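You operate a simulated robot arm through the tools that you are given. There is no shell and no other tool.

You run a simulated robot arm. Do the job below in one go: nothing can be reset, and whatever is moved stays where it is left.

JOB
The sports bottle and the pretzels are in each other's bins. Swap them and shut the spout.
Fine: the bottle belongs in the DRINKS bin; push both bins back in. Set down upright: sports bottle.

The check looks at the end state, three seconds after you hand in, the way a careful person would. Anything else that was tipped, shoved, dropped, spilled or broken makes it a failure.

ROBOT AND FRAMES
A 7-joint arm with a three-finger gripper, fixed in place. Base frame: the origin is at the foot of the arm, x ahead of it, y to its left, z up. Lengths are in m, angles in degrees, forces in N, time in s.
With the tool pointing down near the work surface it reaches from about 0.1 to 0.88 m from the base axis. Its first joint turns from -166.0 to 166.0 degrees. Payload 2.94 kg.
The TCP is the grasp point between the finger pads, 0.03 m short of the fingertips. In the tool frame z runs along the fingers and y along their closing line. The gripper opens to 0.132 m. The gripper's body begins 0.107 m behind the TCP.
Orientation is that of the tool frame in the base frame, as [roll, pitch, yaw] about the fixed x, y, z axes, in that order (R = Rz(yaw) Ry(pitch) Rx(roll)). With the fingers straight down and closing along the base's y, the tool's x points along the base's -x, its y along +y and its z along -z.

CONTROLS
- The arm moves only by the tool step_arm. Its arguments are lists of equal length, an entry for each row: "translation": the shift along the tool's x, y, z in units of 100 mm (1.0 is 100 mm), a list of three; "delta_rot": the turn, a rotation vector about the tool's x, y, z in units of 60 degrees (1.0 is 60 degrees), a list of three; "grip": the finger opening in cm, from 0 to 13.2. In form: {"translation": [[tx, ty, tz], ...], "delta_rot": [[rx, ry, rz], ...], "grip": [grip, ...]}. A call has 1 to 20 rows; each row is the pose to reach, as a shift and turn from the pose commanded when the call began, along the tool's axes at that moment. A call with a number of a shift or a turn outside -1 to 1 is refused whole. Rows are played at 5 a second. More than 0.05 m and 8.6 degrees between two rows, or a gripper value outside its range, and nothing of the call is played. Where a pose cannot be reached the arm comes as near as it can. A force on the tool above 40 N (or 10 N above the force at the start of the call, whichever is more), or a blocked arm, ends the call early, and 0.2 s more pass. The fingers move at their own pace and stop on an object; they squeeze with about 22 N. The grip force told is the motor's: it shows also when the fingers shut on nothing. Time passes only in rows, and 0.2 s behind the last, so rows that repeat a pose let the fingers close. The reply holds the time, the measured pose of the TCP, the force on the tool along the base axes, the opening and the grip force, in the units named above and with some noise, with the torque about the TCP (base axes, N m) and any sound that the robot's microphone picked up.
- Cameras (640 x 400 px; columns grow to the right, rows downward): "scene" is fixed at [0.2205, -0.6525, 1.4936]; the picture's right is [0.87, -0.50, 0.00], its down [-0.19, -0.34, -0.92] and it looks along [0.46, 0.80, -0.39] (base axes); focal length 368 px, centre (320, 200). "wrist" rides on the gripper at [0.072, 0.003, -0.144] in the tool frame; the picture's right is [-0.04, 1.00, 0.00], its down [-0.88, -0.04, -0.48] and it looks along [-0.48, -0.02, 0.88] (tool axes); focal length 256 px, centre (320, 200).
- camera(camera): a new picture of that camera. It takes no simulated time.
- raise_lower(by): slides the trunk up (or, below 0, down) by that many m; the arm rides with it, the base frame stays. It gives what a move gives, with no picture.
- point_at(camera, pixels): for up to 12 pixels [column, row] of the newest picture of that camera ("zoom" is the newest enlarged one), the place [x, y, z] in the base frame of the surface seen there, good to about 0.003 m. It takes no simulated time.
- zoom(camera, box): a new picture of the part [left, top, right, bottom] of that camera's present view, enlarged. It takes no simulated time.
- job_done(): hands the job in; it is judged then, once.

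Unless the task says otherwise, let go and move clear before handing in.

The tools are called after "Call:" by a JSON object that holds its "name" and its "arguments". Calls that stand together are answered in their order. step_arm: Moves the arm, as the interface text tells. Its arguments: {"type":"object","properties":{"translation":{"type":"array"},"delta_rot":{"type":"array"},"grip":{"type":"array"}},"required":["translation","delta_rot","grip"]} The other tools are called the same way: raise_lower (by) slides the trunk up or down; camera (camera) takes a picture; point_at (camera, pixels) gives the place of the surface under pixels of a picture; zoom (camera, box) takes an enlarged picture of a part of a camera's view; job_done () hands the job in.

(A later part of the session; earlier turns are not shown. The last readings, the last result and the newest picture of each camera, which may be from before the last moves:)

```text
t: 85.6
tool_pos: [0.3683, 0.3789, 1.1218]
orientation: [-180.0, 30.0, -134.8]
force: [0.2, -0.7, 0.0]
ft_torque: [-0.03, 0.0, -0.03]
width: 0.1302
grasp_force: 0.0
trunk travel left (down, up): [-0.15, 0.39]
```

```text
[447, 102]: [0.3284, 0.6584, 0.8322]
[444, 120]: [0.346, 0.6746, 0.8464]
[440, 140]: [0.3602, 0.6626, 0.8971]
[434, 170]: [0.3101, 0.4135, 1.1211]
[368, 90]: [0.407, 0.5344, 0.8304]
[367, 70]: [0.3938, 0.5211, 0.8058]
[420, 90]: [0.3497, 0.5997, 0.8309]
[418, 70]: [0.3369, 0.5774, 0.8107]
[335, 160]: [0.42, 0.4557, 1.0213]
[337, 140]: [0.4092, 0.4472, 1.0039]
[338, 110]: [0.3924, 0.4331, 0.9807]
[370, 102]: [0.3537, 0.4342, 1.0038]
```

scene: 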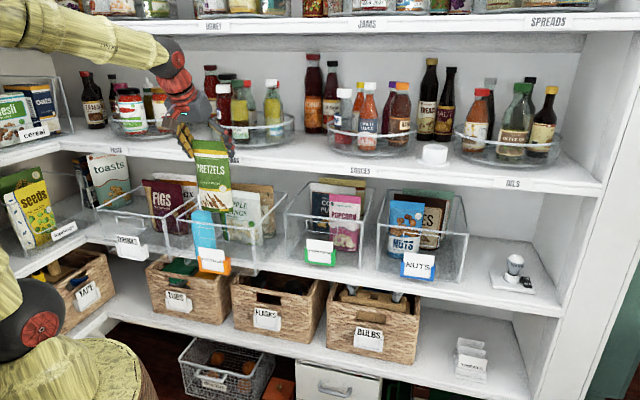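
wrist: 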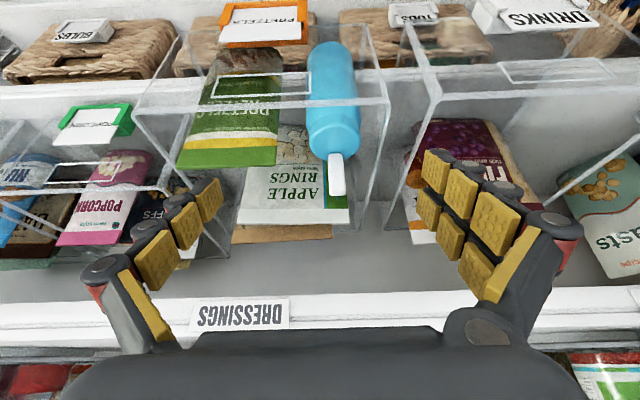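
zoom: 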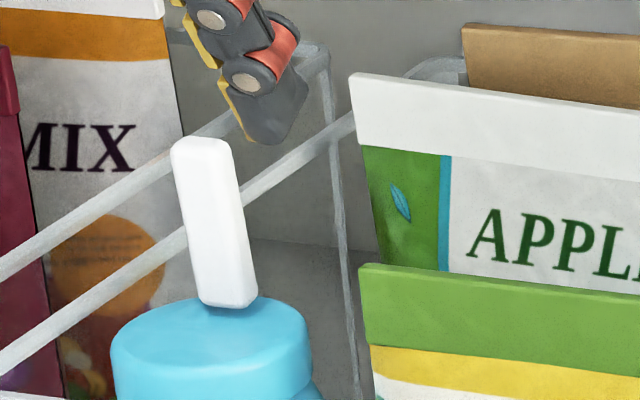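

Call:
{"name": "point_at", "arguments": {"camera": "wrist", "pixels": [[335, 134], [335, 146], [312, 138], [358, 138], [320, 150], [348, 152], [335, 156], [336, 165], [336, 180], [336, 192], [330, 178], [343, 178]]}}

Call:
{"name": "point_at", "arguments": {"camera": "wrist", "pixels": [[276, 162], [270, 163], [278, 120], [388, 102], [384, 120], [378, 145], [310, 90], [356, 90], [333, 90], [308, 110], [360, 112], [180, 165]]}}

Call:
{"name": "zoom", "arguments": {"camera": "wrist", "box": [270, 80, 400, 220]}}

```text
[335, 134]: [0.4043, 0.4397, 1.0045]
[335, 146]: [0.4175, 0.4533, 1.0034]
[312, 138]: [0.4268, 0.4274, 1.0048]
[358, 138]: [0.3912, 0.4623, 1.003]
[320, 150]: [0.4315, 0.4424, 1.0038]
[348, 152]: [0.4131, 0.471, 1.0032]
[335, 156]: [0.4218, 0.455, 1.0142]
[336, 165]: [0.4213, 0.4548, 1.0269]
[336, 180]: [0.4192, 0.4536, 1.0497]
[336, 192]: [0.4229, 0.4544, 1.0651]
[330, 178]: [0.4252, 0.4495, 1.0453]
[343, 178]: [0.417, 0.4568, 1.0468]
```

```text
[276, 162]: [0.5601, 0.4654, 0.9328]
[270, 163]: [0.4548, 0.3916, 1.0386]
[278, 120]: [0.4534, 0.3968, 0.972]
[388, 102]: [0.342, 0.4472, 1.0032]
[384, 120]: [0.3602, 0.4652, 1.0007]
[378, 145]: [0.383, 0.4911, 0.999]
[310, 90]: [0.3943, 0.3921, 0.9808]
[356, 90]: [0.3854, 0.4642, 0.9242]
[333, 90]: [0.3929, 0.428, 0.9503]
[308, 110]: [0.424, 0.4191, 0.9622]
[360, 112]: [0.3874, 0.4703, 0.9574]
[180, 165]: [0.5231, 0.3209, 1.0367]
```

```text
2.86 times, centred on (335, 150) of wrist
```

zoom: 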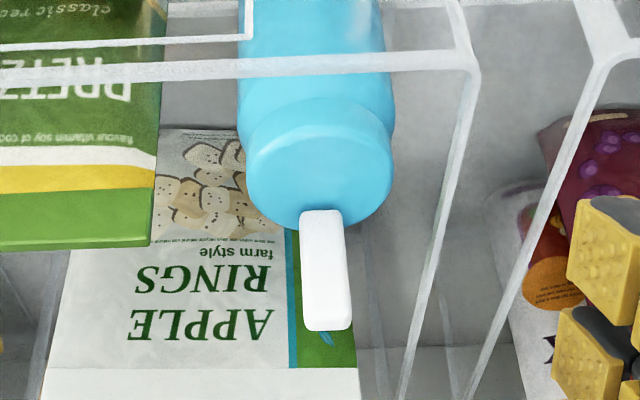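

The lid gap (1.8 cm on the left) is too tight for these fingers, but the spout post (1.75 cm wide, u≈−0.0235, v≈0.625, z 1.01–1.068) stands clear above the rims. I'll align the fingers around the spout to lift the bottle by it.

Call:
{"name": "step_arm", "arguments": {"translation": [[0.0, 0.16, 0.0], [-0.1, 0.16, 0.2], [-0.18, 0.16, 0.4], [-0.25, 0.16, 0.6], [-0.25, 0.16, 0.6]], "delta_rot": [[0, 0, 0], [0, 0, 0], [0, 0, 0], [0, 0, 0], [0, 0, 0]], "grip": [11, 9.5, 8, 6.5, 5.5]}}

Call:
{"name": "camera", "arguments": {"camera": "wrist"}}

Call:
{"name": "zoom", "arguments": {"camera": "scene", "box": [160, 165, 256, 225]}}

```text
t: 86.8
tool_pos: [0.3914, 0.4264, 1.0819]
orientation: [-179.9, 30.0, -134.8]
force: [-0.1, -0.1, -0.7]
ft_torque: [0.0, 0.01, 0.03]
width: 0.0598
grasp_force: 1.6
trunk travel left (down, up): [-0.15, 0.39]
```

```text
taken
```

wrist: 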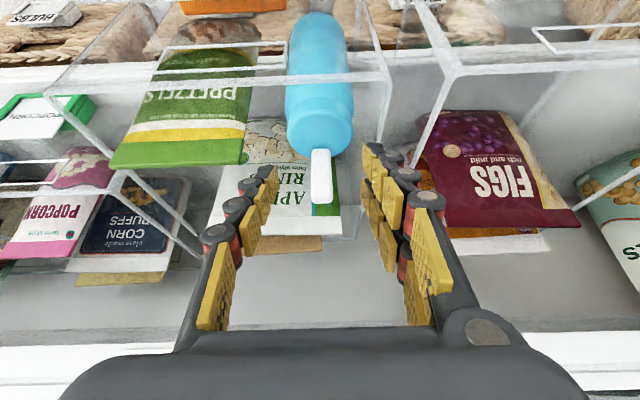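

```text
6.67 times, centred on (208, 195) of scene
```

zoom: 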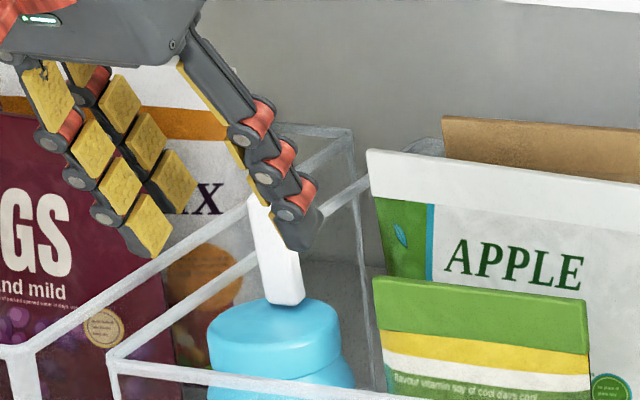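

The spout lies between the fingers, centred. Moving in the remaining 4 cm.

Call:
{"name": "step_arm", "arguments": {"translation": [[-0.05, -0.01, 0.13], [-0.11, -0.01, 0.27], [-0.159, -0.01, 0.404], [-0.159, -0.01, 0.404]], "delta_rot": [[0, 0, 0], [0, 0, 0], [0, 0, 0], [0, 0, 0]], "grip": [5.5, 5.5, 5.0, 5.0]}}

Call:
{"name": "camera", "arguments": {"camera": "wrist"}}

Call:
{"name": "zoom", "arguments": {"camera": "scene", "box": [160, 165, 256, 225]}}

```text
t: 87.8
tool_pos: [0.4178, 0.4498, 1.0549]
orientation: [-180.0, 29.9, -134.8]
force: [0.1, 1.0, -1.5]
ft_torque: [-0.02, -0.01, 0.0]
width: 0.0499
grasp_force: 0.0
trunk travel left (down, up): [-0.15, 0.39]
```

```text
taken
```

wrist: 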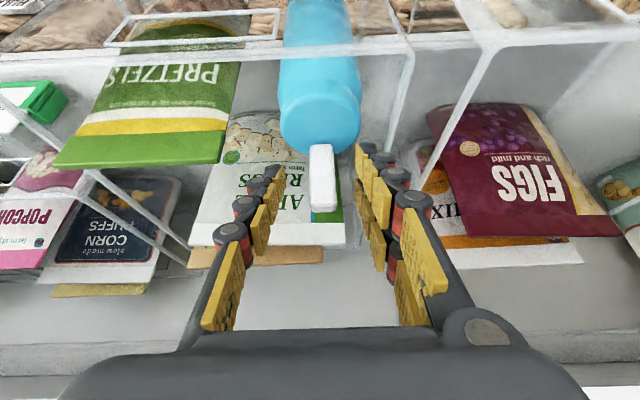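

```text
6.67 times, centred on (208, 195) of scene
```

zoom: 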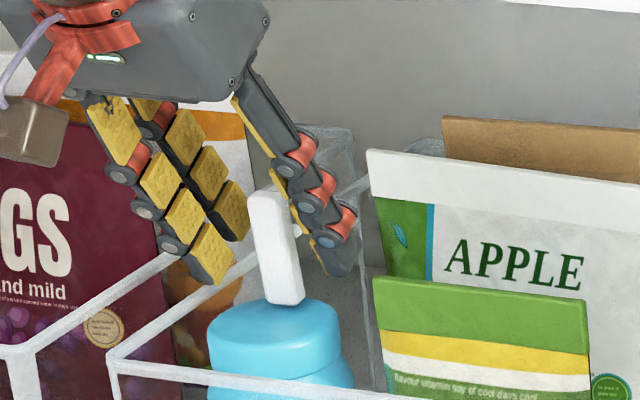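

The spout stands between the finger pads. Closing gently on it.

Call:
{"name": "step_arm", "arguments": {"translation": [[0, 0, 0], [0, 0, 0], [0, 0, 0], [0, 0, 0], [0, 0, 0]], "delta_rot": [[0, 0, 0], [0, 0, 0], [0, 0, 0], [0, 0, 0], [0, 0, 0]], "grip": [4.0, 3.0, 2.2, 1.4, 1.0]}}

Call:
{"name": "camera", "arguments": {"camera": "wrist"}}

Call:
{"name": "zoom", "arguments": {"camera": "scene", "box": [160, 165, 256, 225]}}

```text
t: 89.0
tool_pos: [0.4164, 0.4497, 1.0553]
orientation: [-179.9, 29.9, -134.8]
force: [-1.2, 0.6, -0.4]
ft_torque: [0.04, 0.04, -0.03]
width: 0.0174
grasp_force: 21.5
trunk travel left (down, up): [-0.15, 0.39]
```

```text
taken
```

wrist: 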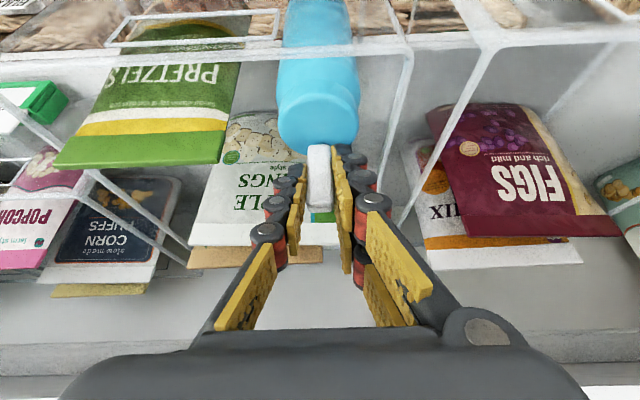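

```text
6.67 times, centred on (208, 195) of scene
```

zoom: 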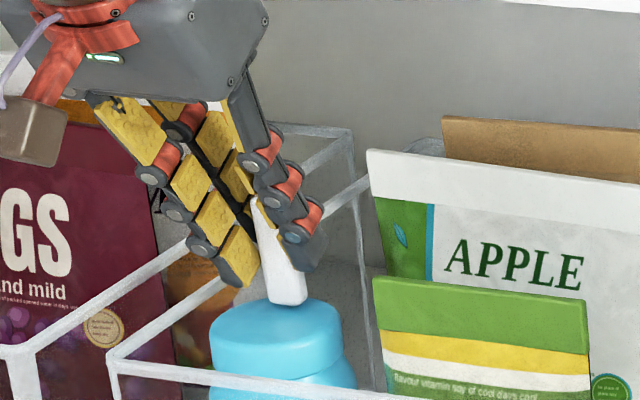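

The spout is gripped (1.74 cm). Test lift of 1 cm to see how the bottle hangs.

Call:
{"name": "step_arm", "arguments": {"translation": [[-0.025, 0, -0.043], [-0.05, 0, -0.087], [-0.05, 0, -0.087], [-0.05, 0, -0.087]], "delta_rot": [[0, 0, 0], [0, 0, 0], [0, 0, 0], [0, 0, 0]], "grip": [1.0, 1.0, 1.0, 1.0]}}

Call:
{"name": "zoom", "arguments": {"camera": "scene", "box": [160, 165, 288, 245]}}

Call:
{"name": "camera", "arguments": {"camera": "wrist"}}

```text
t: 90.0
tool_pos: [0.4169, 0.4506, 1.0649]
orientation: [-179.8, 29.8, -134.8]
force: [0.1, -0.7, -3.1]
ft_torque: [-0.05, -0.01, -0.03]
width: 0.0175
grasp_force: 22.2
trunk travel left (down, up): [-0.15, 0.39]
```

```text
5.00 times, centred on (224, 205) of scene
```

zoom: 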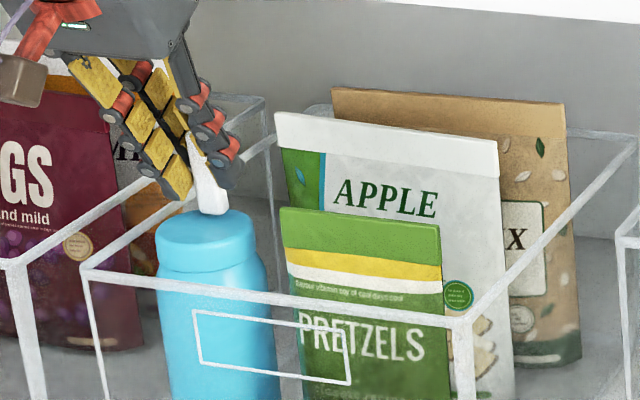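

```text
taken
```

wrist: 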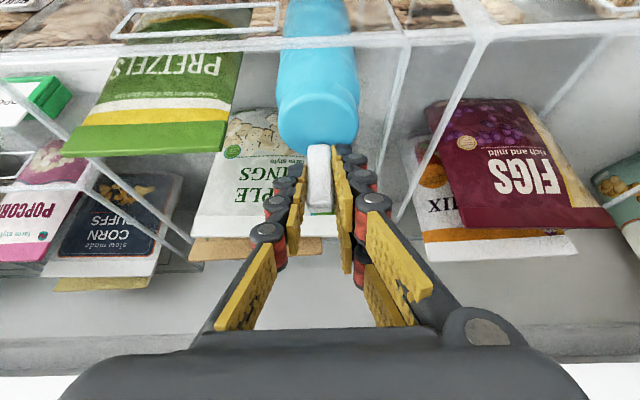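

The bottle hangs from the spout (≈3 N) and looks upright. Checking its verticality and then easing outward 1.3 cm while lifting.

Call:
{"name": "point_at", "arguments": {"camera": "zoom", "pixels": [[200, 240], [215, 240], [190, 290], [215, 290], [240, 290], [205, 350], [225, 350], [235, 390], [255, 340], [200, 225]]}}

Call:
{"name": "step_arm", "arguments": {"translation": [[0.0, 0, -0.08], [0.04, 0, -0.17], [0.065, 0, -0.25], [0.065, 0, -0.25]], "delta_rot": [[0, 0, 0], [0, 0, 0], [0, 0, 0], [0, 0, 0]], "grip": [1.0, 1.0, 1.0, 1.0]}}

Call:
{"name": "zoom", "arguments": {"camera": "scene", "box": [160, 165, 288, 245]}}

```text
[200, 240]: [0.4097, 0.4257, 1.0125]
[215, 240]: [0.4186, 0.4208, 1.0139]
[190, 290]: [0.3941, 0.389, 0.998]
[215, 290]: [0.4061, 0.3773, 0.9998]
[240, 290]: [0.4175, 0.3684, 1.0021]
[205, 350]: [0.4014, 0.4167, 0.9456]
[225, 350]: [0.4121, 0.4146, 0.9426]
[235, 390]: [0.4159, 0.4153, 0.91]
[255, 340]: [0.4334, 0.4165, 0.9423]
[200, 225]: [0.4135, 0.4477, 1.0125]
```

```text
t: 91.0
tool_pos: [0.4024, 0.4368, 1.0823]
orientation: [-179.9, 29.9, -134.8]
force: [-0.9, 0.2, -3.5]
ft_torque: [0.05, -0.06, -0.02]
width: 0.0173
grasp_force: 22.0
trunk travel left (down, up): [-0.15, 0.39]
```

```text
5.00 times, centred on (224, 205) of scene
```

zoom: 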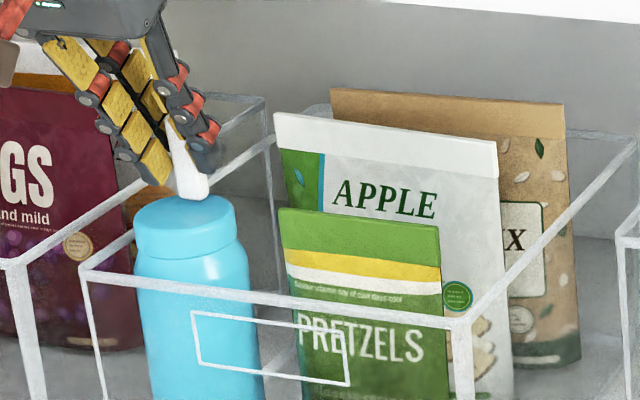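

Lifted about 2.7 cm and 2 cm outward; the bottle's front is close to the front wall, so I'll ease 4 mm back in and lift straight up 10 cm.

Call:
{"name": "step_arm", "arguments": {"translation": [[-0.035, 0, 0.02], [-0.1, 0, -0.1], [-0.2, 0, -0.26], [-0.3, 0, -0.44], [-0.42, 0, -0.64], [-0.535, 0, -0.846], [-0.535, 0, -0.846]], "delta_rot": [[0, 0, 0], [0, 0, 0], [0, 0, 0], [0, 0, 0], [0, 0, 0], [0, 0, 0], [0, 0, 0]], "grip": [1.0, 1.0, 1.0, 1.0, 1.0, 1.0, 1.0]}}

Call:
{"name": "zoom", "arguments": {"camera": "scene", "box": [140, 140, 300, 260]}}

Call:
{"name": "camera", "arguments": {"camera": "wrist"}}

```text
t: 92.6
tool_pos: [0.4069, 0.4406, 1.1825]
orientation: [-179.9, 29.9, -134.8]
force: [0.0, -0.7, -2.6]
ft_torque: [-0.03, -0.01, 0.03]
width: 0.0174
grasp_force: 22.2
trunk travel left (down, up): [-0.15, 0.39]
```

```text
3.33 times, centred on (220, 200) of scene
```

zoom: 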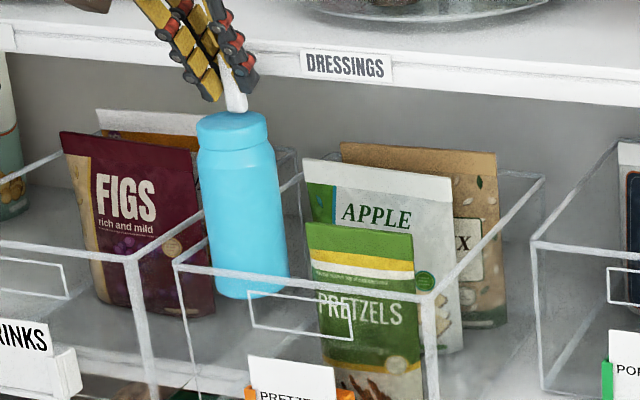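

```text
taken
```

wrist: 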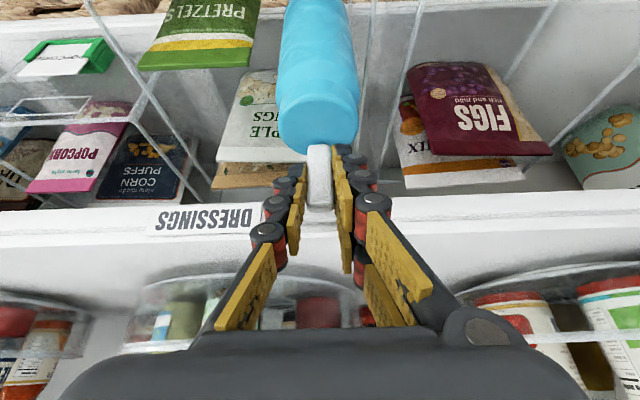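

The bottle hangs steady. Lifting 7 cm more to clear the rims, then carrying left to the DRINKS bin.

Call:
{"name": "step_arm", "arguments": {"translation": [[-0.1, 0, -0.173], [-0.2, 0, -0.346], [-0.3, 0, -0.52], [-0.35, 0, -0.606], [-0.35, 0, -0.606]], "delta_rot": [[0, 0, 0], [0, 0, 0], [0, 0, 0], [0, 0, 0], [0, 0, 0]], "grip": [1.0, 1.0, 1.0, 1.0, 1.0]}}

Call:
{"name": "step_arm", "arguments": {"translation": [[0, 0.15, 0], [0, 0.35, 0], [0, 0.55, 0], [0, 0.75, 0], [0, 0.9, 0], [0, 1.0, 0], [0, 1.0, 0]], "delta_rot": [[0, 0, 0], [0, 0, 0], [0, 0, 0], [0, 0, 0], [0, 0, 0], [0, 0, 0], [0, 0, 0]], "grip": [1.0, 1.0, 1.0, 1.0, 1.0, 1.0, 1.0]}}

Call:
{"name": "camera", "arguments": {"camera": "scene"}}

```text
t: 93.8
tool_pos: [0.4073, 0.4404, 1.2528]
orientation: [-180.0, 29.9, -134.8]
force: [-0.1, 0.0, -2.0]
ft_torque: [0.01, 0.05, -0.01]
width: 0.0172
grasp_force: 21.8
trunk travel left (down, up): [-0.15, 0.39]
```

```text
t: 95.4
tool_pos: [0.3361, 0.51, 1.2531]
orientation: [-179.9, 29.9, -134.7]
force: [-0.4, 0.1, -3.0]
ft_torque: [0.03, -0.01, -0.02]
width: 0.0174
grasp_force: 22.0
trunk travel left (down, up): [-0.15, 0.39]
```

```text
taken
```

scene: 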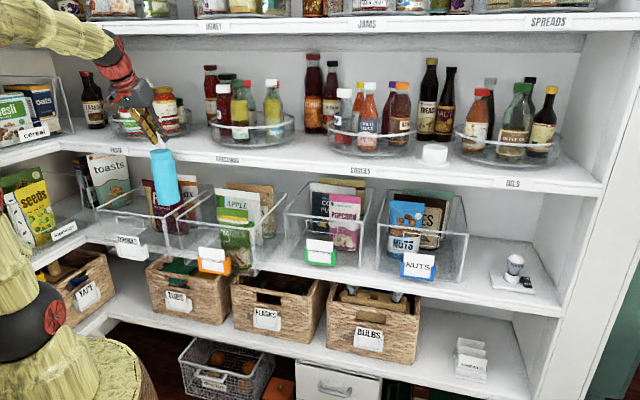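

Carrying on left another 12 cm to above the middle of the DRINKS bin.

Call:
{"name": "step_arm", "arguments": {"translation": [[0, 0.15, 0], [0, 0.35, 0], [0, 0.55, 0], [0, 0.75, 0], [0, 0.9, 0], [0, 1.0, 0], [0, 1.0, 0]], "delta_rot": [[0, 0, 0], [0, 0, 0], [0, 0, 0], [0, 0, 0], [0, 0, 0], [0, 0, 0], [0, 0, 0]], "grip": [1.0, 1.0, 1.0, 1.0, 1.0, 1.0, 1.0]}}

Call:
{"name": "step_arm", "arguments": {"translation": [[0, 0.1, 0], [0, 0.2, 0], [0, 0.2, 0]], "delta_rot": [[0, 0, 0], [0, 0, 0], [0, 0, 0]], "grip": [1.0, 1.0, 1.0]}}

Call:
{"name": "camera", "arguments": {"camera": "wrist"}}

Call:
{"name": "zoom", "arguments": {"camera": "scene", "box": [70, 140, 230, 260]}}

Call:
{"name": "point_at", "arguments": {"camera": "zoom", "pixels": [[255, 90], [255, 130], [255, 180], [255, 215], [235, 130], [280, 130], [95, 245], [345, 280], [250, 262], [240, 330]]}}

```text
t: 97.0
tool_pos: [0.2651, 0.581, 1.2527]
orientation: [-179.9, 29.9, -134.8]
force: [0.4, -0.6, -2.0]
ft_torque: [0.02, 0.01, 0.01]
width: 0.0177
grasp_force: 21.8
trunk travel left (down, up): [-0.15, 0.39]
```

```text
t: 97.8
tool_pos: [0.2511, 0.5956, 1.2518]
orientation: [-180.0, 30.0, -134.8]
force: [-1.3, -0.4, -3.5]
ft_torque: [-0.01, 0.0, -0.02]
width: 0.0174
grasp_force: 21.9
trunk travel left (down, up): [-0.15, 0.39]
```

```text
taken
```

wrist: 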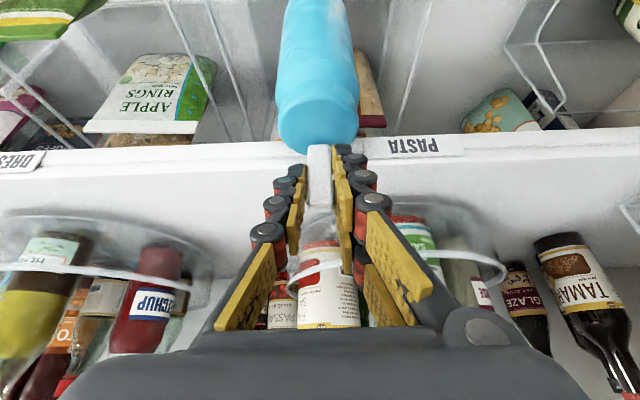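

```text
3.33 times, centred on (150, 200) of scene
```

zoom: 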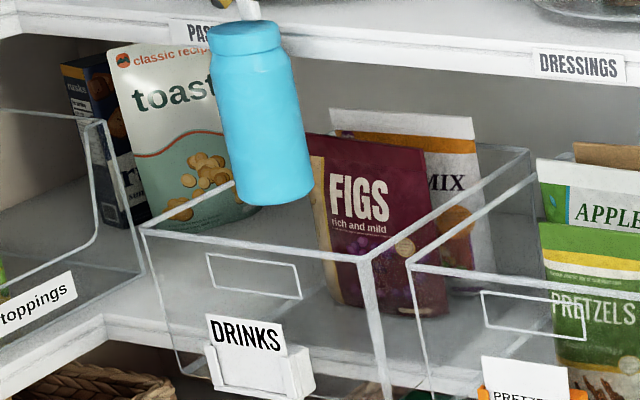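

```text
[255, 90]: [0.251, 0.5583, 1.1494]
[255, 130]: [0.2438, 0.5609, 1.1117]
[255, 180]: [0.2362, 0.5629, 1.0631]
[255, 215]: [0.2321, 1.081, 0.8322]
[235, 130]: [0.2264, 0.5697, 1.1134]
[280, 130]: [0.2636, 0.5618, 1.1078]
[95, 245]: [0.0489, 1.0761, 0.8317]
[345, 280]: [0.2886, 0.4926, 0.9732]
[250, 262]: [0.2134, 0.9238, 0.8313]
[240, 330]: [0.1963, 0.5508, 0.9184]
```

Over the DRINKS bin (u=−0.244); the bottle axis is at v≈0.595, vertical. I'll shift 4 mm inward and lower 9.5 cm.

Call:
{"name": "step_arm", "arguments": {"translation": [[-0.035, 0, 0.02], [0.05, 0, 0.17], [0.15, 0, 0.34], [0.25, 0, 0.51], [0.35, 0, 0.68], [0.44, 0, 0.843], [0.44, 0, 0.843]], "delta_rot": [[0, 0, 0], [0, 0, 0], [0, 0, 0], [0, 0, 0], [0, 0, 0], [0, 0, 0], [0, 0, 0]], "grip": [1.0, 1.0, 1.0, 1.0, 1.0, 1.0, 1.0]}}

Call:
{"name": "zoom", "arguments": {"camera": "scene", "box": [70, 150, 230, 260]}}

Call:
{"name": "camera", "arguments": {"camera": "wrist"}}

```text
t: 99.4
tool_pos: [0.2559, 0.5989, 1.1572]
orientation: [-179.9, 29.8, -134.8]
force: [0.7, -0.7, -3.3]
ft_torque: [-0.01, -0.02, -0.02]
width: 0.0175
grasp_force: 21.5
trunk travel left (down, up): [-0.15, 0.39]
```

```text
3.64 times, centred on (150, 205) of scene
```

zoom: 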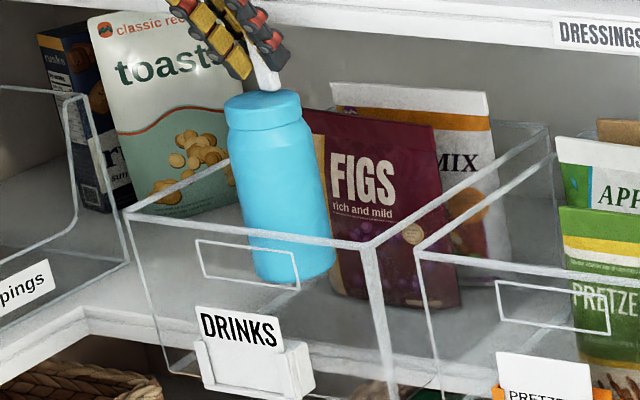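

```text
taken
```

wrist: 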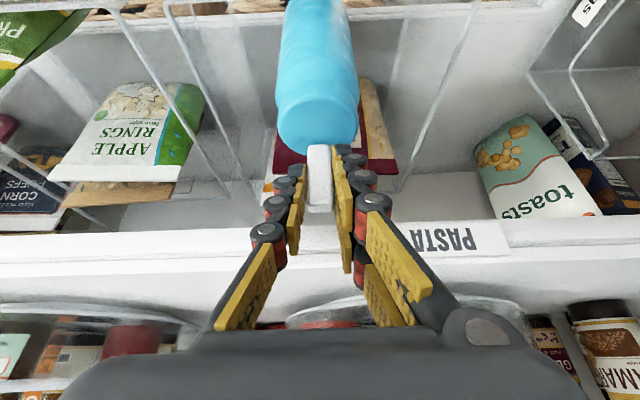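

The bottle is entering the DRINKS bin cleanly. Lowering another 9.2 cm.

Call:
{"name": "step_arm", "arguments": {"translation": [[0.09, 0, 0.156], [0.18, 0, 0.312], [0.27, 0, 0.468], [0.36, 0, 0.624], [0.42, 0, 0.728], [0.46, 0, 0.797], [0.46, 0, 0.797]], "delta_rot": [[0, 0, 0], [0, 0, 0], [0, 0, 0], [0, 0, 0], [0, 0, 0], [0, 0, 0], [0, 0, 0]], "grip": [1.0, 1.0, 1.0, 1.0, 1.0, 1.0, 1.0]}}

Call:
{"name": "zoom", "arguments": {"camera": "scene", "box": [70, 160, 230, 270]}}

```text
t: 101.0
tool_pos: [0.2544, 0.5974, 1.066]
orientation: [-180.0, 29.8, -134.8]
force: [0.6, -0.4, -2.2]
ft_torque: [0.02, -0.04, 0.01]
width: 0.0175
grasp_force: 22.3
trunk travel left (down, up): [-0.15, 0.39]
```

```text
3.64 times, centred on (150, 215) of scene
```

zoom: 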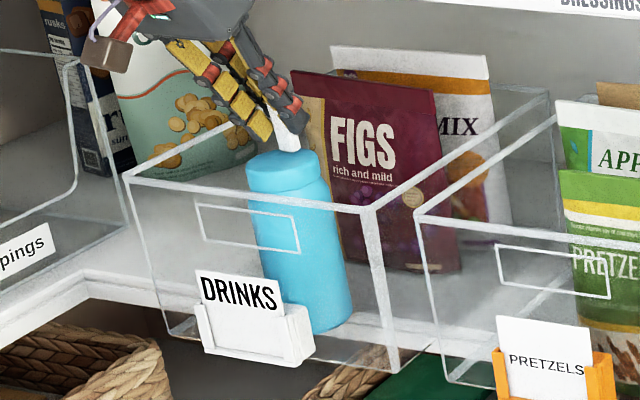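

Lowering the last ~1.1 cm slowly to touch the floor.

Call:
{"name": "step_arm", "arguments": {"translation": [[0.015, 0, 0.026], [0.03, 0, 0.052], [0.045, 0, 0.078], [0.055, 0, 0.095], [0.055, 0, 0.095]], "delta_rot": [[0, 0, 0], [0, 0, 0], [0, 0, 0], [0, 0, 0], [0, 0, 0]], "grip": [1.0, 1.0, 1.0, 1.0, 1.0]}}

Call:
{"name": "zoom", "arguments": {"camera": "scene", "box": [90, 170, 218, 260]}}

```text
t: 102.2
tool_pos: [0.2541, 0.5973, 1.0553]
orientation: [179.9, 30.0, -134.8]
force: [-0.6, 0.0, -1.6]
ft_torque: [0.02, -0.02, 0.01]
width: 0.0173
grasp_force: 22.2
trunk travel left (down, up): [-0.15, 0.39]
```

```text
4.44 times, centred on (154, 215) of scene
```

zoom: 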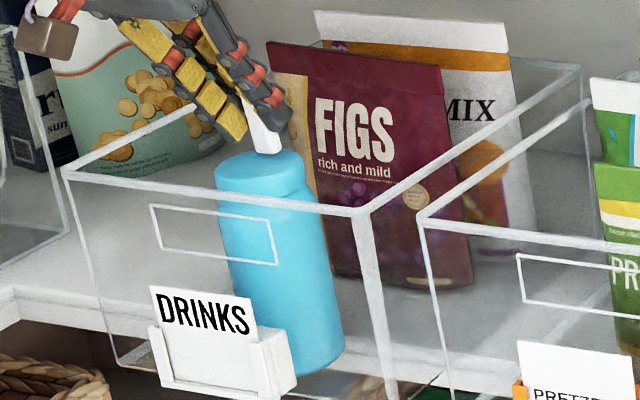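

Call:
{"name": "step_arm", "arguments": {"translation": [[0.01, 0, 0.0175], [0.015, 0, 0.026], [0.015, 0, 0.026]], "delta_rot": [[0, 0, 0], [0, 0, 0], [0, 0, 0]], "grip": [1.0, 1.0, 1.0]}}

```text
t: 103.0
tool_pos: [0.2547, 0.599, 1.055]
orientation: [179.9, 30.2, -134.9]
force: [1.6, 0.1, 16.9]
ft_torque: [0.16, -0.25, 0.02]
width: 0.0175
grasp_force: 21.9
trunk travel left (down, up): [-0.15, 0.39]
```

The bottle is now standing on the DRINKS bin floor (upward reaction 17 N). I'll ease up 2 mm, then open the fingers to release the spout.

Call:
{"name": "step_arm", "arguments": {"translation": [[-0.01, 0, -0.0175], [-0.01, 0, -0.0175], [-0.01, 0, -0.0175], [-0.01, 0, -0.0175], [-0.01, 0, -0.0175]], "delta_rot": [[0, 0, 0], [0, 0, 0], [0, 0, 0], [0, 0, 0], [0, 0, 0]], "grip": [1.0, 1.0, 2.2, 3.4, 4.5]}}

Call:
{"name": "zoom", "arguments": {"camera": "scene", "box": [90, 170, 218, 260]}}

Call:
{"name": "camera", "arguments": {"camera": "wrist"}}

```text
t: 104.2
tool_pos: [0.2549, 0.5974, 1.055]
orientation: [-179.8, 30.0, -134.8]
force: [-0.3, 0.2, -0.2]
ft_torque: [0.01, 0.02, -0.01]
width: 0.045
grasp_force: 0.0
trunk travel left (down, up): [-0.15, 0.39]
```

```text
4.44 times, centred on (154, 215) of scene
```

zoom: 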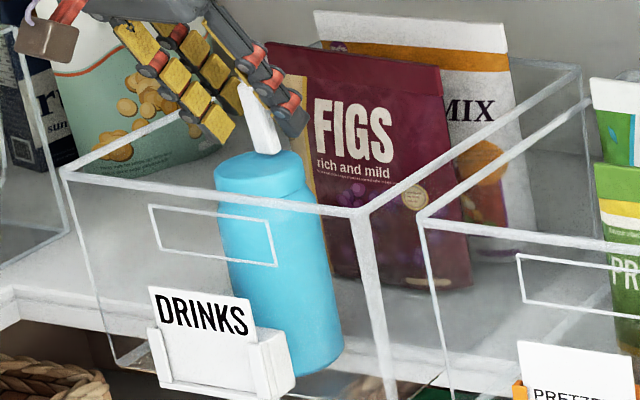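

```text
taken
```

wrist: 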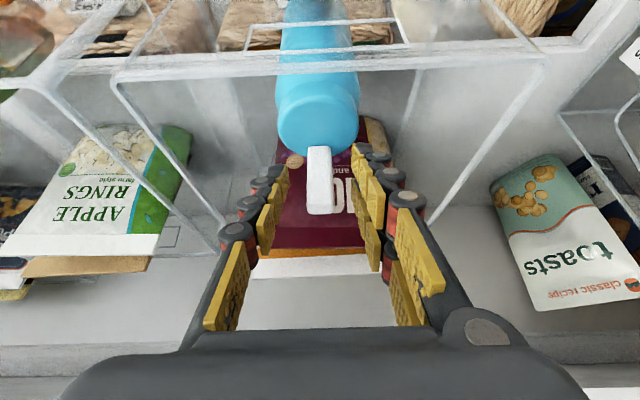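

The bottle stands upright in the DRINKS bin, spout still open. I'll back away along the tool axis, close the fingers, and measure the spout for the closing push.

Call:
{"name": "step_arm", "arguments": {"translation": [[0, 0, -0.2], [0, 0, -0.4], [0, 0, -0.6], [0, 0, -0.8], [0, 0, -0.8]], "delta_rot": [[0, 0, 0], [0, 0, 0], [0, 0, 0], [0, 0, 0], [0, 0, 0]], "grip": [4.5, 4.5, 8, 12, 13]}}

Call:
{"name": "camera", "arguments": {"camera": "wrist"}}

Call:
{"name": "zoom", "arguments": {"camera": "scene", "box": [90, 165, 218, 255]}}

```text
t: 105.4
tool_pos: [0.2253, 0.5688, 1.1235]
orientation: [-179.9, 29.8, -134.8]
force: [-0.6, -0.8, 0.3]
ft_torque: [0.02, 0.02, 0.04]
width: 0.0952
grasp_force: 0.1
trunk travel left (down, up): [-0.15, 0.39]
```

```text
taken
```

wrist: 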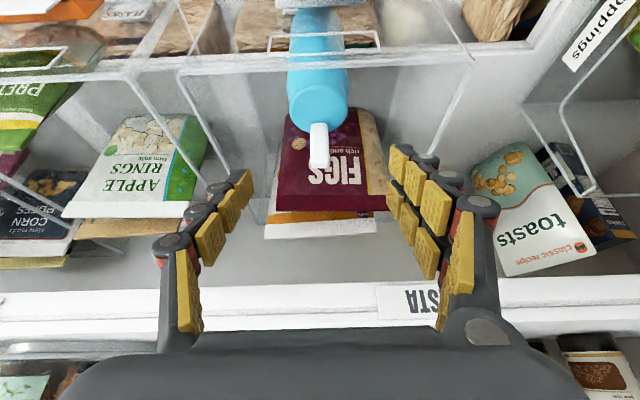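

```text
4.44 times, centred on (154, 210) of scene
```

zoom: 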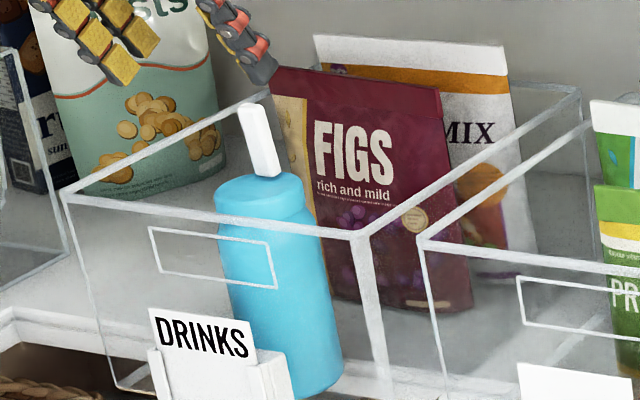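

Call:
{"name": "point_at", "arguments": {"camera": "wrist", "pixels": [[318, 95], [318, 108], [318, 116], [297, 103], [341, 103], [319, 126], [319, 140], [319, 155], [319, 163], [313, 145], [325, 145], [318, 70]]}}

Call:
{"name": "point_at", "arguments": {"camera": "zoom", "pixels": [[250, 110], [258, 140], [265, 165], [277, 150], [240, 190], [260, 195], [300, 190], [260, 250], [280, 340], [300, 260], [360, 240], [70, 200]]}}

Call:
{"name": "zoom", "arguments": {"camera": "wrist", "box": [260, 40, 380, 190]}}

```text
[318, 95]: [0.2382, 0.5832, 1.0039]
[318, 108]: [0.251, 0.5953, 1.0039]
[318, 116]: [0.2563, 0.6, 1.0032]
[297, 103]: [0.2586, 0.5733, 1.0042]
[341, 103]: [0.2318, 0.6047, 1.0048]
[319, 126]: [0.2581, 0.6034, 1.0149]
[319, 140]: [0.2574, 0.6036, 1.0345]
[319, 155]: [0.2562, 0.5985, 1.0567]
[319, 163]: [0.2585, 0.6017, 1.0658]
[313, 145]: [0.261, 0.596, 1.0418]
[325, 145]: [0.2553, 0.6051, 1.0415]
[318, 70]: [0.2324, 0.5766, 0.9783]
```

```text
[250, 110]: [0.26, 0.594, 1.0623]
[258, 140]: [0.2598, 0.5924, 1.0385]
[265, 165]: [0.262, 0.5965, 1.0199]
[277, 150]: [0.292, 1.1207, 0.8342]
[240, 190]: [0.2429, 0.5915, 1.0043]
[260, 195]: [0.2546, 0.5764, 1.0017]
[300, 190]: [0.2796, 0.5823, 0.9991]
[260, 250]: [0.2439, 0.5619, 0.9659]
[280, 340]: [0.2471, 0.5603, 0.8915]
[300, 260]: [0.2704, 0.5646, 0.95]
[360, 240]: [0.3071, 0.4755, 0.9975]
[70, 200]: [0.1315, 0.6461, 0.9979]
```

```text
2.67 times, centred on (320, 115) of wrist
```

zoom: 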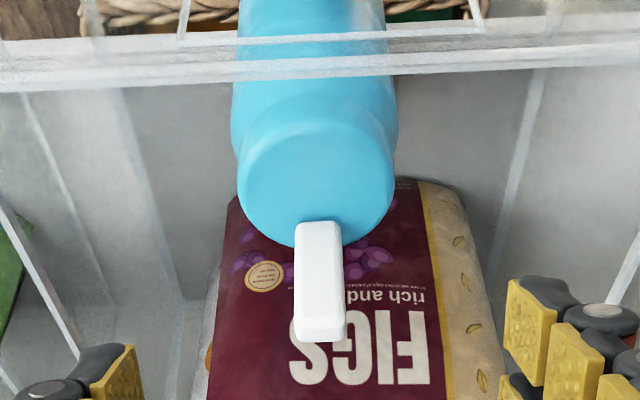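

The spout's front face is at v≈0.607 (back ≈0.620), z up to 1.068, u≈−0.2435; the lid centre is at v≈0.5985, so it folds forward. I'll close the fingers and pass over the spout to a position just behind it.

Call:
{"name": "step_arm", "arguments": {"translation": [[0, 0, 0], [0, 0, 0], [0, 0, 0], [0, 0, 0], [0, 0, 0], [0, 0, 0], [-0.15, 0, 0.088], [-0.3, 0, 0.176], [-0.46, 0, 0.264], [-0.611, 0, 0.3525], [-0.611, 0, 0.3525]], "delta_rot": [[0, 0, 0], [0, 0, 0], [0, 0, 0], [0, 0, 0], [0, 0, 0], [0, 0, 0], [0, 0, 0], [0, 0, 0], [0, 0, 0], [0, 0, 0], [0, 0, 0]], "grip": [10, 8, 6, 4, 2, 0, 0, 0, 0, 0, 0]}}

Call:
{"name": "camera", "arguments": {"camera": "wrist"}}

Call:
{"name": "zoom", "arguments": {"camera": "scene", "box": [90, 150, 218, 240]}}

```text
t: 107.8
tool_pos: [0.2763, 0.6192, 1.1237]
orientation: [-180.0, 30.0, -134.8]
force: [-0.1, 0.2, -0.8]
ft_torque: [0.0, -0.01, -0.02]
width: 0.0
grasp_force: 21.9
trunk travel left (down, up): [-0.15, 0.39]
```

```text
taken
```

wrist: 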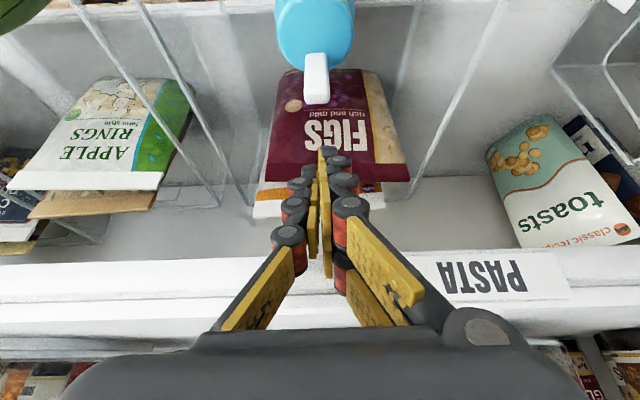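

```text
4.44 times, centred on (154, 195) of scene
```

zoom: 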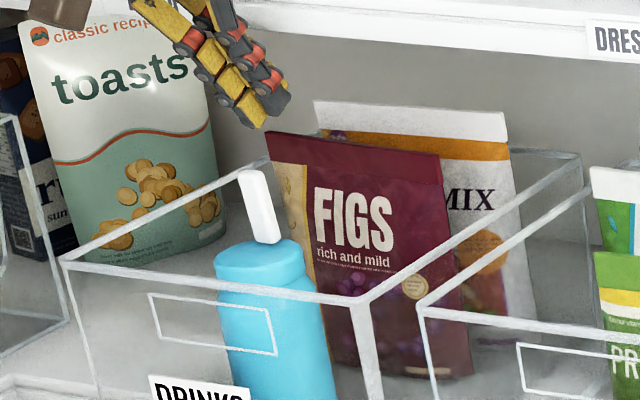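

The closed fingertips are now above and behind the spout. Lowering 4.2 cm behind it.

Call:
{"name": "step_arm", "arguments": {"translation": [[0.05, 0, 0.087], [0.1, 0, 0.173], [0.15, 0, 0.26], [0.209, 0, 0.361], [0.209, 0, 0.361]], "delta_rot": [[0, 0, 0], [0, 0, 0], [0, 0, 0], [0, 0, 0], [0, 0, 0]], "grip": [0, 0, 0, 0, 0]}}

Call:
{"name": "camera", "arguments": {"camera": "wrist"}}

Call:
{"name": "zoom", "arguments": {"camera": "scene", "box": [90, 150, 218, 240]}}

```text
t: 109.0
tool_pos: [0.2763, 0.6199, 1.0803]
orientation: [-179.9, 30.0, -134.8]
force: [0.7, 0.7, -0.4]
ft_torque: [0.02, -0.04, 0.0]
width: 0.0001
grasp_force: 22.3
trunk travel left (down, up): [-0.15, 0.39]
```

```text
taken
```

wrist: 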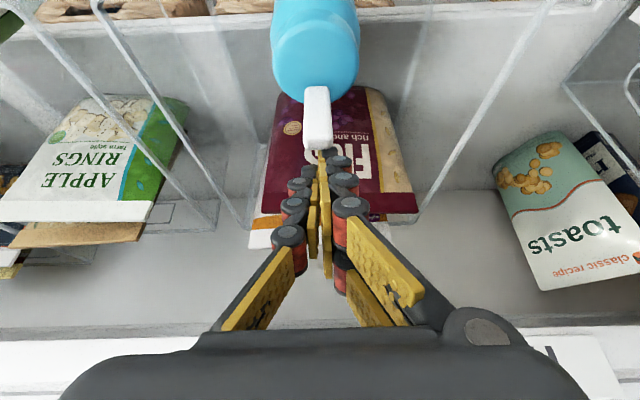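

```text
4.44 times, centred on (154, 195) of scene
```

zoom: 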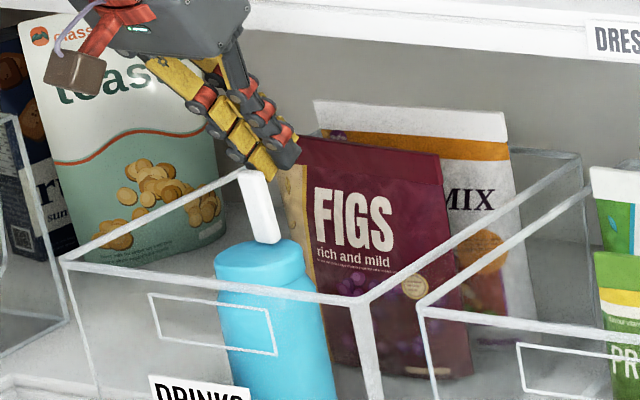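

The fingertips are behind the spout's upper part. Now I push gently forward (−v) about 2.9 cm and watch the spout.

Call:
{"name": "step_arm", "arguments": {"translation": [[0.05, 0, -0.03], [0.1, 0, -0.055], [0.15, 0, -0.075], [0.2, 0, -0.095], [0.265, 0, -0.115], [0.265, 0, -0.115]], "delta_rot": [[0, 0, 0], [0, 0, 0], [0, 0, 0], [0, 0, 0], [0, 0, 0], [0, 0, 0]], "grip": [0, 0, 0, 0, 0, 0]}}

Call:
{"name": "camera", "arguments": {"camera": "wrist"}}

Call:
{"name": "zoom", "arguments": {"camera": "scene", "box": [90, 150, 218, 240]}}

```text
t: 110.4
tool_pos: [0.2543, 0.5995, 1.0786]
orientation: [-180.0, 30.0, -134.9]
force: [-0.6, 0.6, 1.0]
ft_torque: [-0.01, -0.02, 0.03]
width: 0.0
grasp_force: 21.7
trunk travel left (down, up): [-0.15, 0.39]
```

```text
taken
```

wrist: 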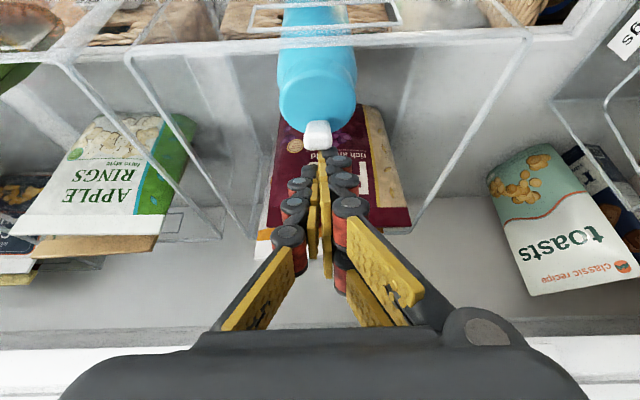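

```text
4.44 times, centred on (154, 195) of scene
```

zoom: 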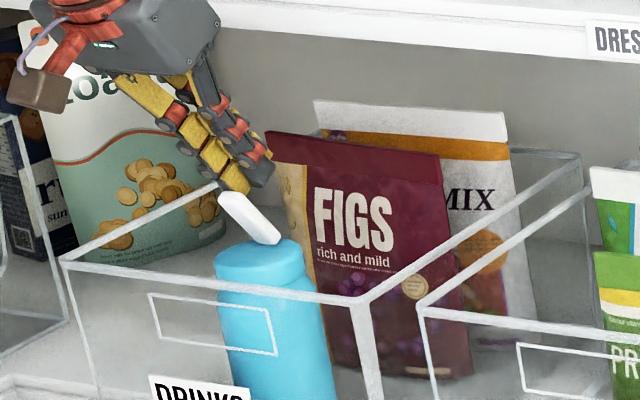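

The spout is folding forward smoothly with the bottle unmoved. Continuing the arc forward and down.

Call:
{"name": "step_arm", "arguments": {"translation": [[0.08, 0, 0.04], [0.153, 0, 0.078], [0.2, 0, 0.104], [0.247, 0, 0.129], [0.247, 0, 0.129]], "delta_rot": [[0, 0, 0], [0, 0, 0], [0, 0, 0], [0, 0, 0], [0, 0, 0]], "grip": [0, 0, 0, 0, 0]}}

Call:
{"name": "camera", "arguments": {"camera": "wrist"}}

Call:
{"name": "zoom", "arguments": {"camera": "scene", "box": [100, 165, 196, 225]}}

```text
t: 111.6
tool_pos: [0.2444, 0.5891, 1.0536]
orientation: [-179.9, 29.9, -134.8]
force: [0.0, -0.8, -0.1]
ft_torque: [0.01, 0.01, -0.01]
width: 0.0
grasp_force: 21.9
trunk travel left (down, up): [-0.15, 0.39]
```

```text
taken
```

wrist: 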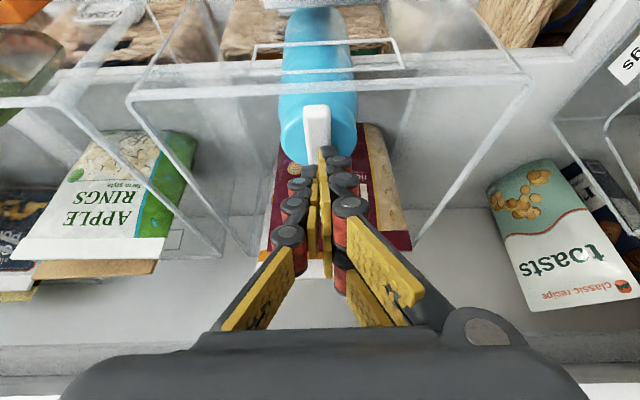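

```text
6.67 times, centred on (148, 195) of scene
```

zoom: 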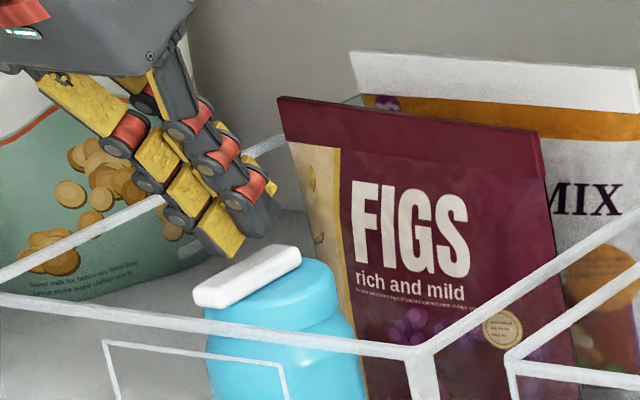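

The spout now lies nearly flat across the lid. I'll measure its slope to see if it's fully shut.

Call:
{"name": "point_at", "arguments": {"camera": "zoom", "pixels": [[205, 290], [220, 283], [245, 272], [270, 262], [290, 253], [220, 300], [260, 285], [290, 268], [240, 310], [320, 290], [225, 320], [300, 310]]}}

Call:
{"name": "zoom", "arguments": {"camera": "scene", "box": [120, 190, 160, 215]}}

```text
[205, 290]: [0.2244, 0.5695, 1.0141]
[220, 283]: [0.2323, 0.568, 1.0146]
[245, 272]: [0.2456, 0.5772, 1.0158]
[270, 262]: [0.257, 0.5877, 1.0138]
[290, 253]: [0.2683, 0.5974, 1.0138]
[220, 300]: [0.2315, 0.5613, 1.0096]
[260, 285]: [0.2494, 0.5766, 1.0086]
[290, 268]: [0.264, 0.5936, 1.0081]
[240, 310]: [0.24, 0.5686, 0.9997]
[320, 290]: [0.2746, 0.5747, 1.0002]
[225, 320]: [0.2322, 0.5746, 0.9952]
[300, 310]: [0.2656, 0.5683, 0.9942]
```

```text
16.00 times, centred on (140, 202) of scene
```

zoom: 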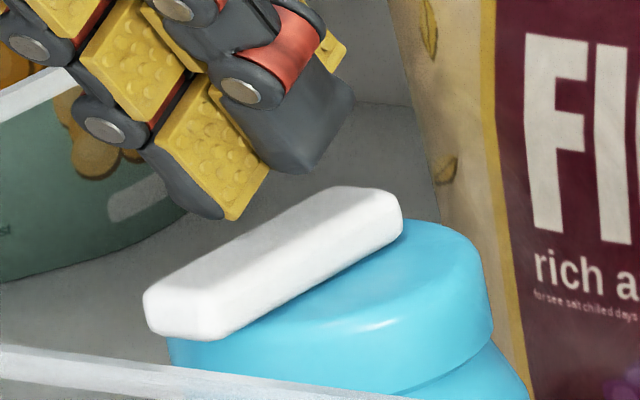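

The spout's top is level (z≈1.014 front and back), lying on the lid: shut. I'll give it a light press from above to be sure, watching the force.

Call:
{"name": "step_arm", "arguments": {"translation": [[0.01, 0, 0.017], [0.02, 0, 0.035], [0.02, 0, 0.035]], "delta_rot": [[0, 0, 0], [0, 0, 0], [0, 0, 0]], "grip": [0, 0, 0]}}

```text
t: 112.4
tool_pos: [0.2442, 0.5891, 1.0505]
orientation: [-179.9, 29.8, -134.8]
force: [0.3, -0.1, 0.2]
ft_torque: [-0.01, 0.04, -0.03]
width: 0.0
grasp_force: 22.3
trunk travel left (down, up): [-0.15, 0.39]
```

Call:
{"name": "step_arm", "arguments": {"translation": [[0.01, 0, 0.017], [0.02, 0, 0.035], [0.02, 0, 0.035]], "delta_rot": [[0, 0, 0], [0, 0, 0], [0, 0, 0]], "grip": [0, 0, 0]}}

Call:
{"name": "zoom", "arguments": {"camera": "scene", "box": [110, 180, 174, 220]}}

```text
t: 113.2
tool_pos: [0.2444, 0.5891, 1.047]
orientation: [-180.0, 30.1, -134.9]
force: [-0.7, -1.1, 6.7]
ft_torque: [-0.03, 0.05, 0.0]
width: 0.0
grasp_force: 22.2
trunk travel left (down, up): [-0.15, 0.39]
```

```text
10.00 times, centred on (142, 200) of scene
```

zoom: 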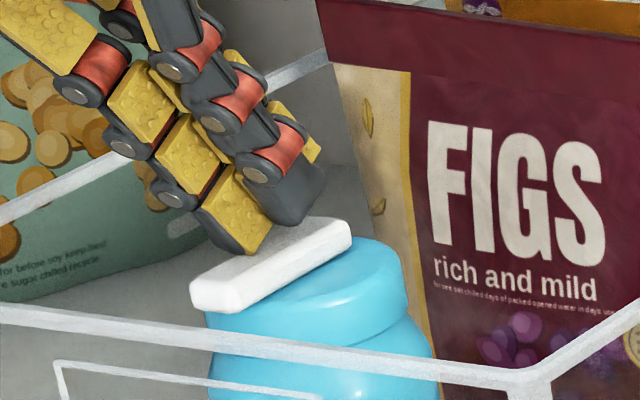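

The spout is firmly shut (6.7 N press). I'll lift off straight up, then back away.

Call:
{"name": "step_arm", "arguments": {"translation": [[-0.05, 0, -0.087], [-0.1, 0, -0.173], [-0.15, 0, -0.26], [-0.15, 0, -0.5], [-0.15, 0, -0.75], [-0.15, 0, -1.0], [-0.15, 0, -1.0]], "delta_rot": [[0, 0, 0], [0, 0, 0], [0, 0, 0], [0, 0, 0], [0, 0, 0], [0, 0, 0], [0, 0, 0]], "grip": [0, 0, 0, 0, 0, 0, 0]}}

Call:
{"name": "camera", "arguments": {"camera": "wrist"}}

Call:
{"name": "zoom", "arguments": {"camera": "scene", "box": [70, 160, 300, 290]}}

```text
t: 114.8
tool_pos: [0.219, 0.5634, 1.1413]
orientation: [-179.9, 29.8, -134.7]
force: [-1.1, 0.2, 0.7]
ft_torque: [0.02, 0.01, -0.02]
width: 0.0001
grasp_force: 22.5
trunk travel left (down, up): [-0.15, 0.39]
```

```text
taken
```

wrist: 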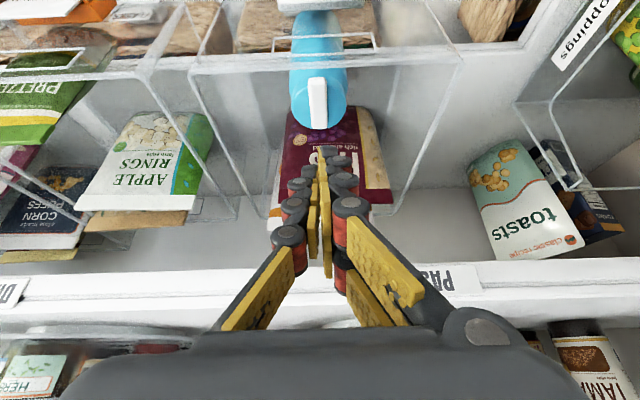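

```text
2.78 times, centred on (185, 225) of scene
```

zoom: 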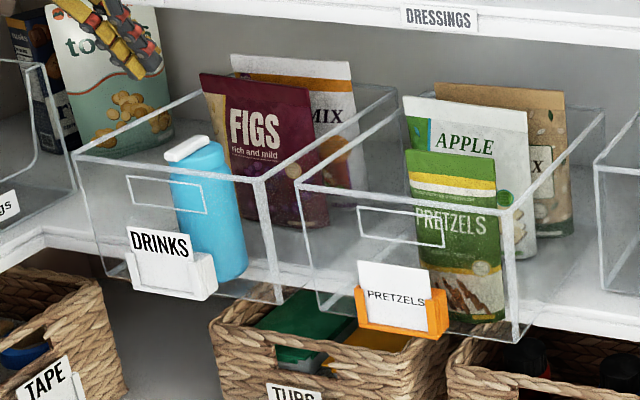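

Everything looks right: bottle upright with spout shut in DRINKS, pretzels in PRETZELS. Now to push the bins in: I'll back off, tilt the tool to 60° and open the fingers wide for two-point pushing.

Call:
{"name": "step_arm", "arguments": {"translation": [[0.18, 0, -0.01], [0.36, 0, -0.02], [0.54, 0, -0.03], [0.72, 0, -0.045], [0.893, 0, -0.054], [0.893, 0, -0.054]], "delta_rot": [[0, -0.1, 0], [0, -0.2, 0], [0, -0.3, 0], [0, -0.4, 0], [0, -0.5, 0], [0, -0.5, 0]], "grip": [2, 4, 6, 8, 10, 12]}}

```text
t: 116.4
tool_pos: [0.2282, 0.4967, 1.1305]
orientation: [174.2, 61.5, -147.8]
force: [-0.5, -0.6, -0.2]
ft_torque: [0.02, 0.01, 0.0]
width: 0.0986
grasp_force: 0.1
trunk travel left (down, up): [-0.15, 0.39]
stopped in row 6: the arm was blocked; the commanded pose is now the measured one
```

The arm is blocked close-in in this roll near the DRINKS side, so I'll go back to the pinch orientation (heading turned left) that worked for pulling this bin. First half of the turn:

Call:
{"name": "step_arm", "arguments": {"translation": [[0, 0, 0], [0, 0, 0], [0, 0, 0], [0, 0, 0], [0, 0, 0], [0, 0, 0], [0, 0, 0], [0, 0, 0]], "delta_rot": [[-0.0235, -0.0191, -0.124], [-0.047, -0.0382, -0.248], [-0.0705, -0.0573, -0.372], [-0.094, -0.0765, -0.496], [-0.1175, -0.0956, -0.62], [-0.141, -0.1147, -0.744], [-0.1645, -0.1338, -0.8679], [-0.1645, -0.1338, -0.8679]], "grip": [9, 8, 7, 6, 5, 4, 3, 3]}}

```text
t: 118.2
tool_pos: [0.2228, 0.4985, 1.1316]
orientation: [-123.3, 41.5, -61.4]
force: [0.0, -1.2, 0.8]
ft_torque: [-0.02, 0.01, 0.0]
width: 0.0298
grasp_force: 0.1
trunk travel left (down, up): [-0.15, 0.39]
```

Call:
{"name": "step_arm", "arguments": {"translation": [[0, 0, 0], [0, 0, 0], [0, 0, 0], [0, 0, 0], [0, 0, 0], [0, 0, 0], [0, 0, 0], [0, 0, 0]], "delta_rot": [[-0.0235, -0.0191, -0.124], [-0.047, -0.0382, -0.248], [-0.0705, -0.0573, -0.372], [-0.094, -0.0765, -0.496], [-0.1175, -0.0956, -0.62], [-0.141, -0.1147, -0.744], [-0.1645, -0.1338, -0.8679], [-0.1645, -0.1338, -0.8679]], "grip": [3, 3, 3, 3, 3, 3, 3, 3]}}

Call:
{"name": "camera", "arguments": {"camera": "scene"}}

```text
t: 120.0
tool_pos: [0.2241, 0.4982, 1.1314]
orientation: [-119.9, -0.1, -25.5]
force: [-0.6, -0.6, -0.9]
ft_torque: [-0.01, 0.01, -0.01]
width: 0.0301
grasp_force: 0.1
trunk travel left (down, up): [-0.15, 0.39]
```

```text
taken
```

scene: 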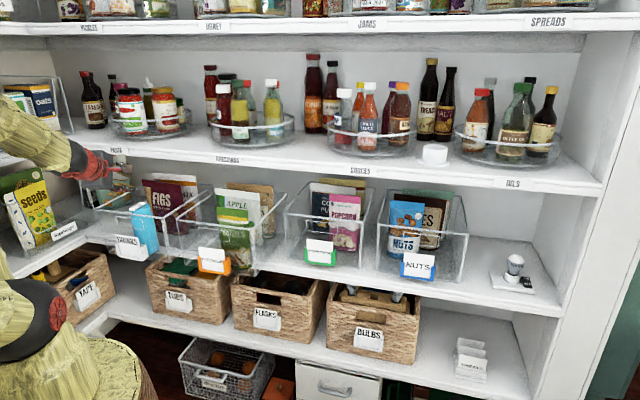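

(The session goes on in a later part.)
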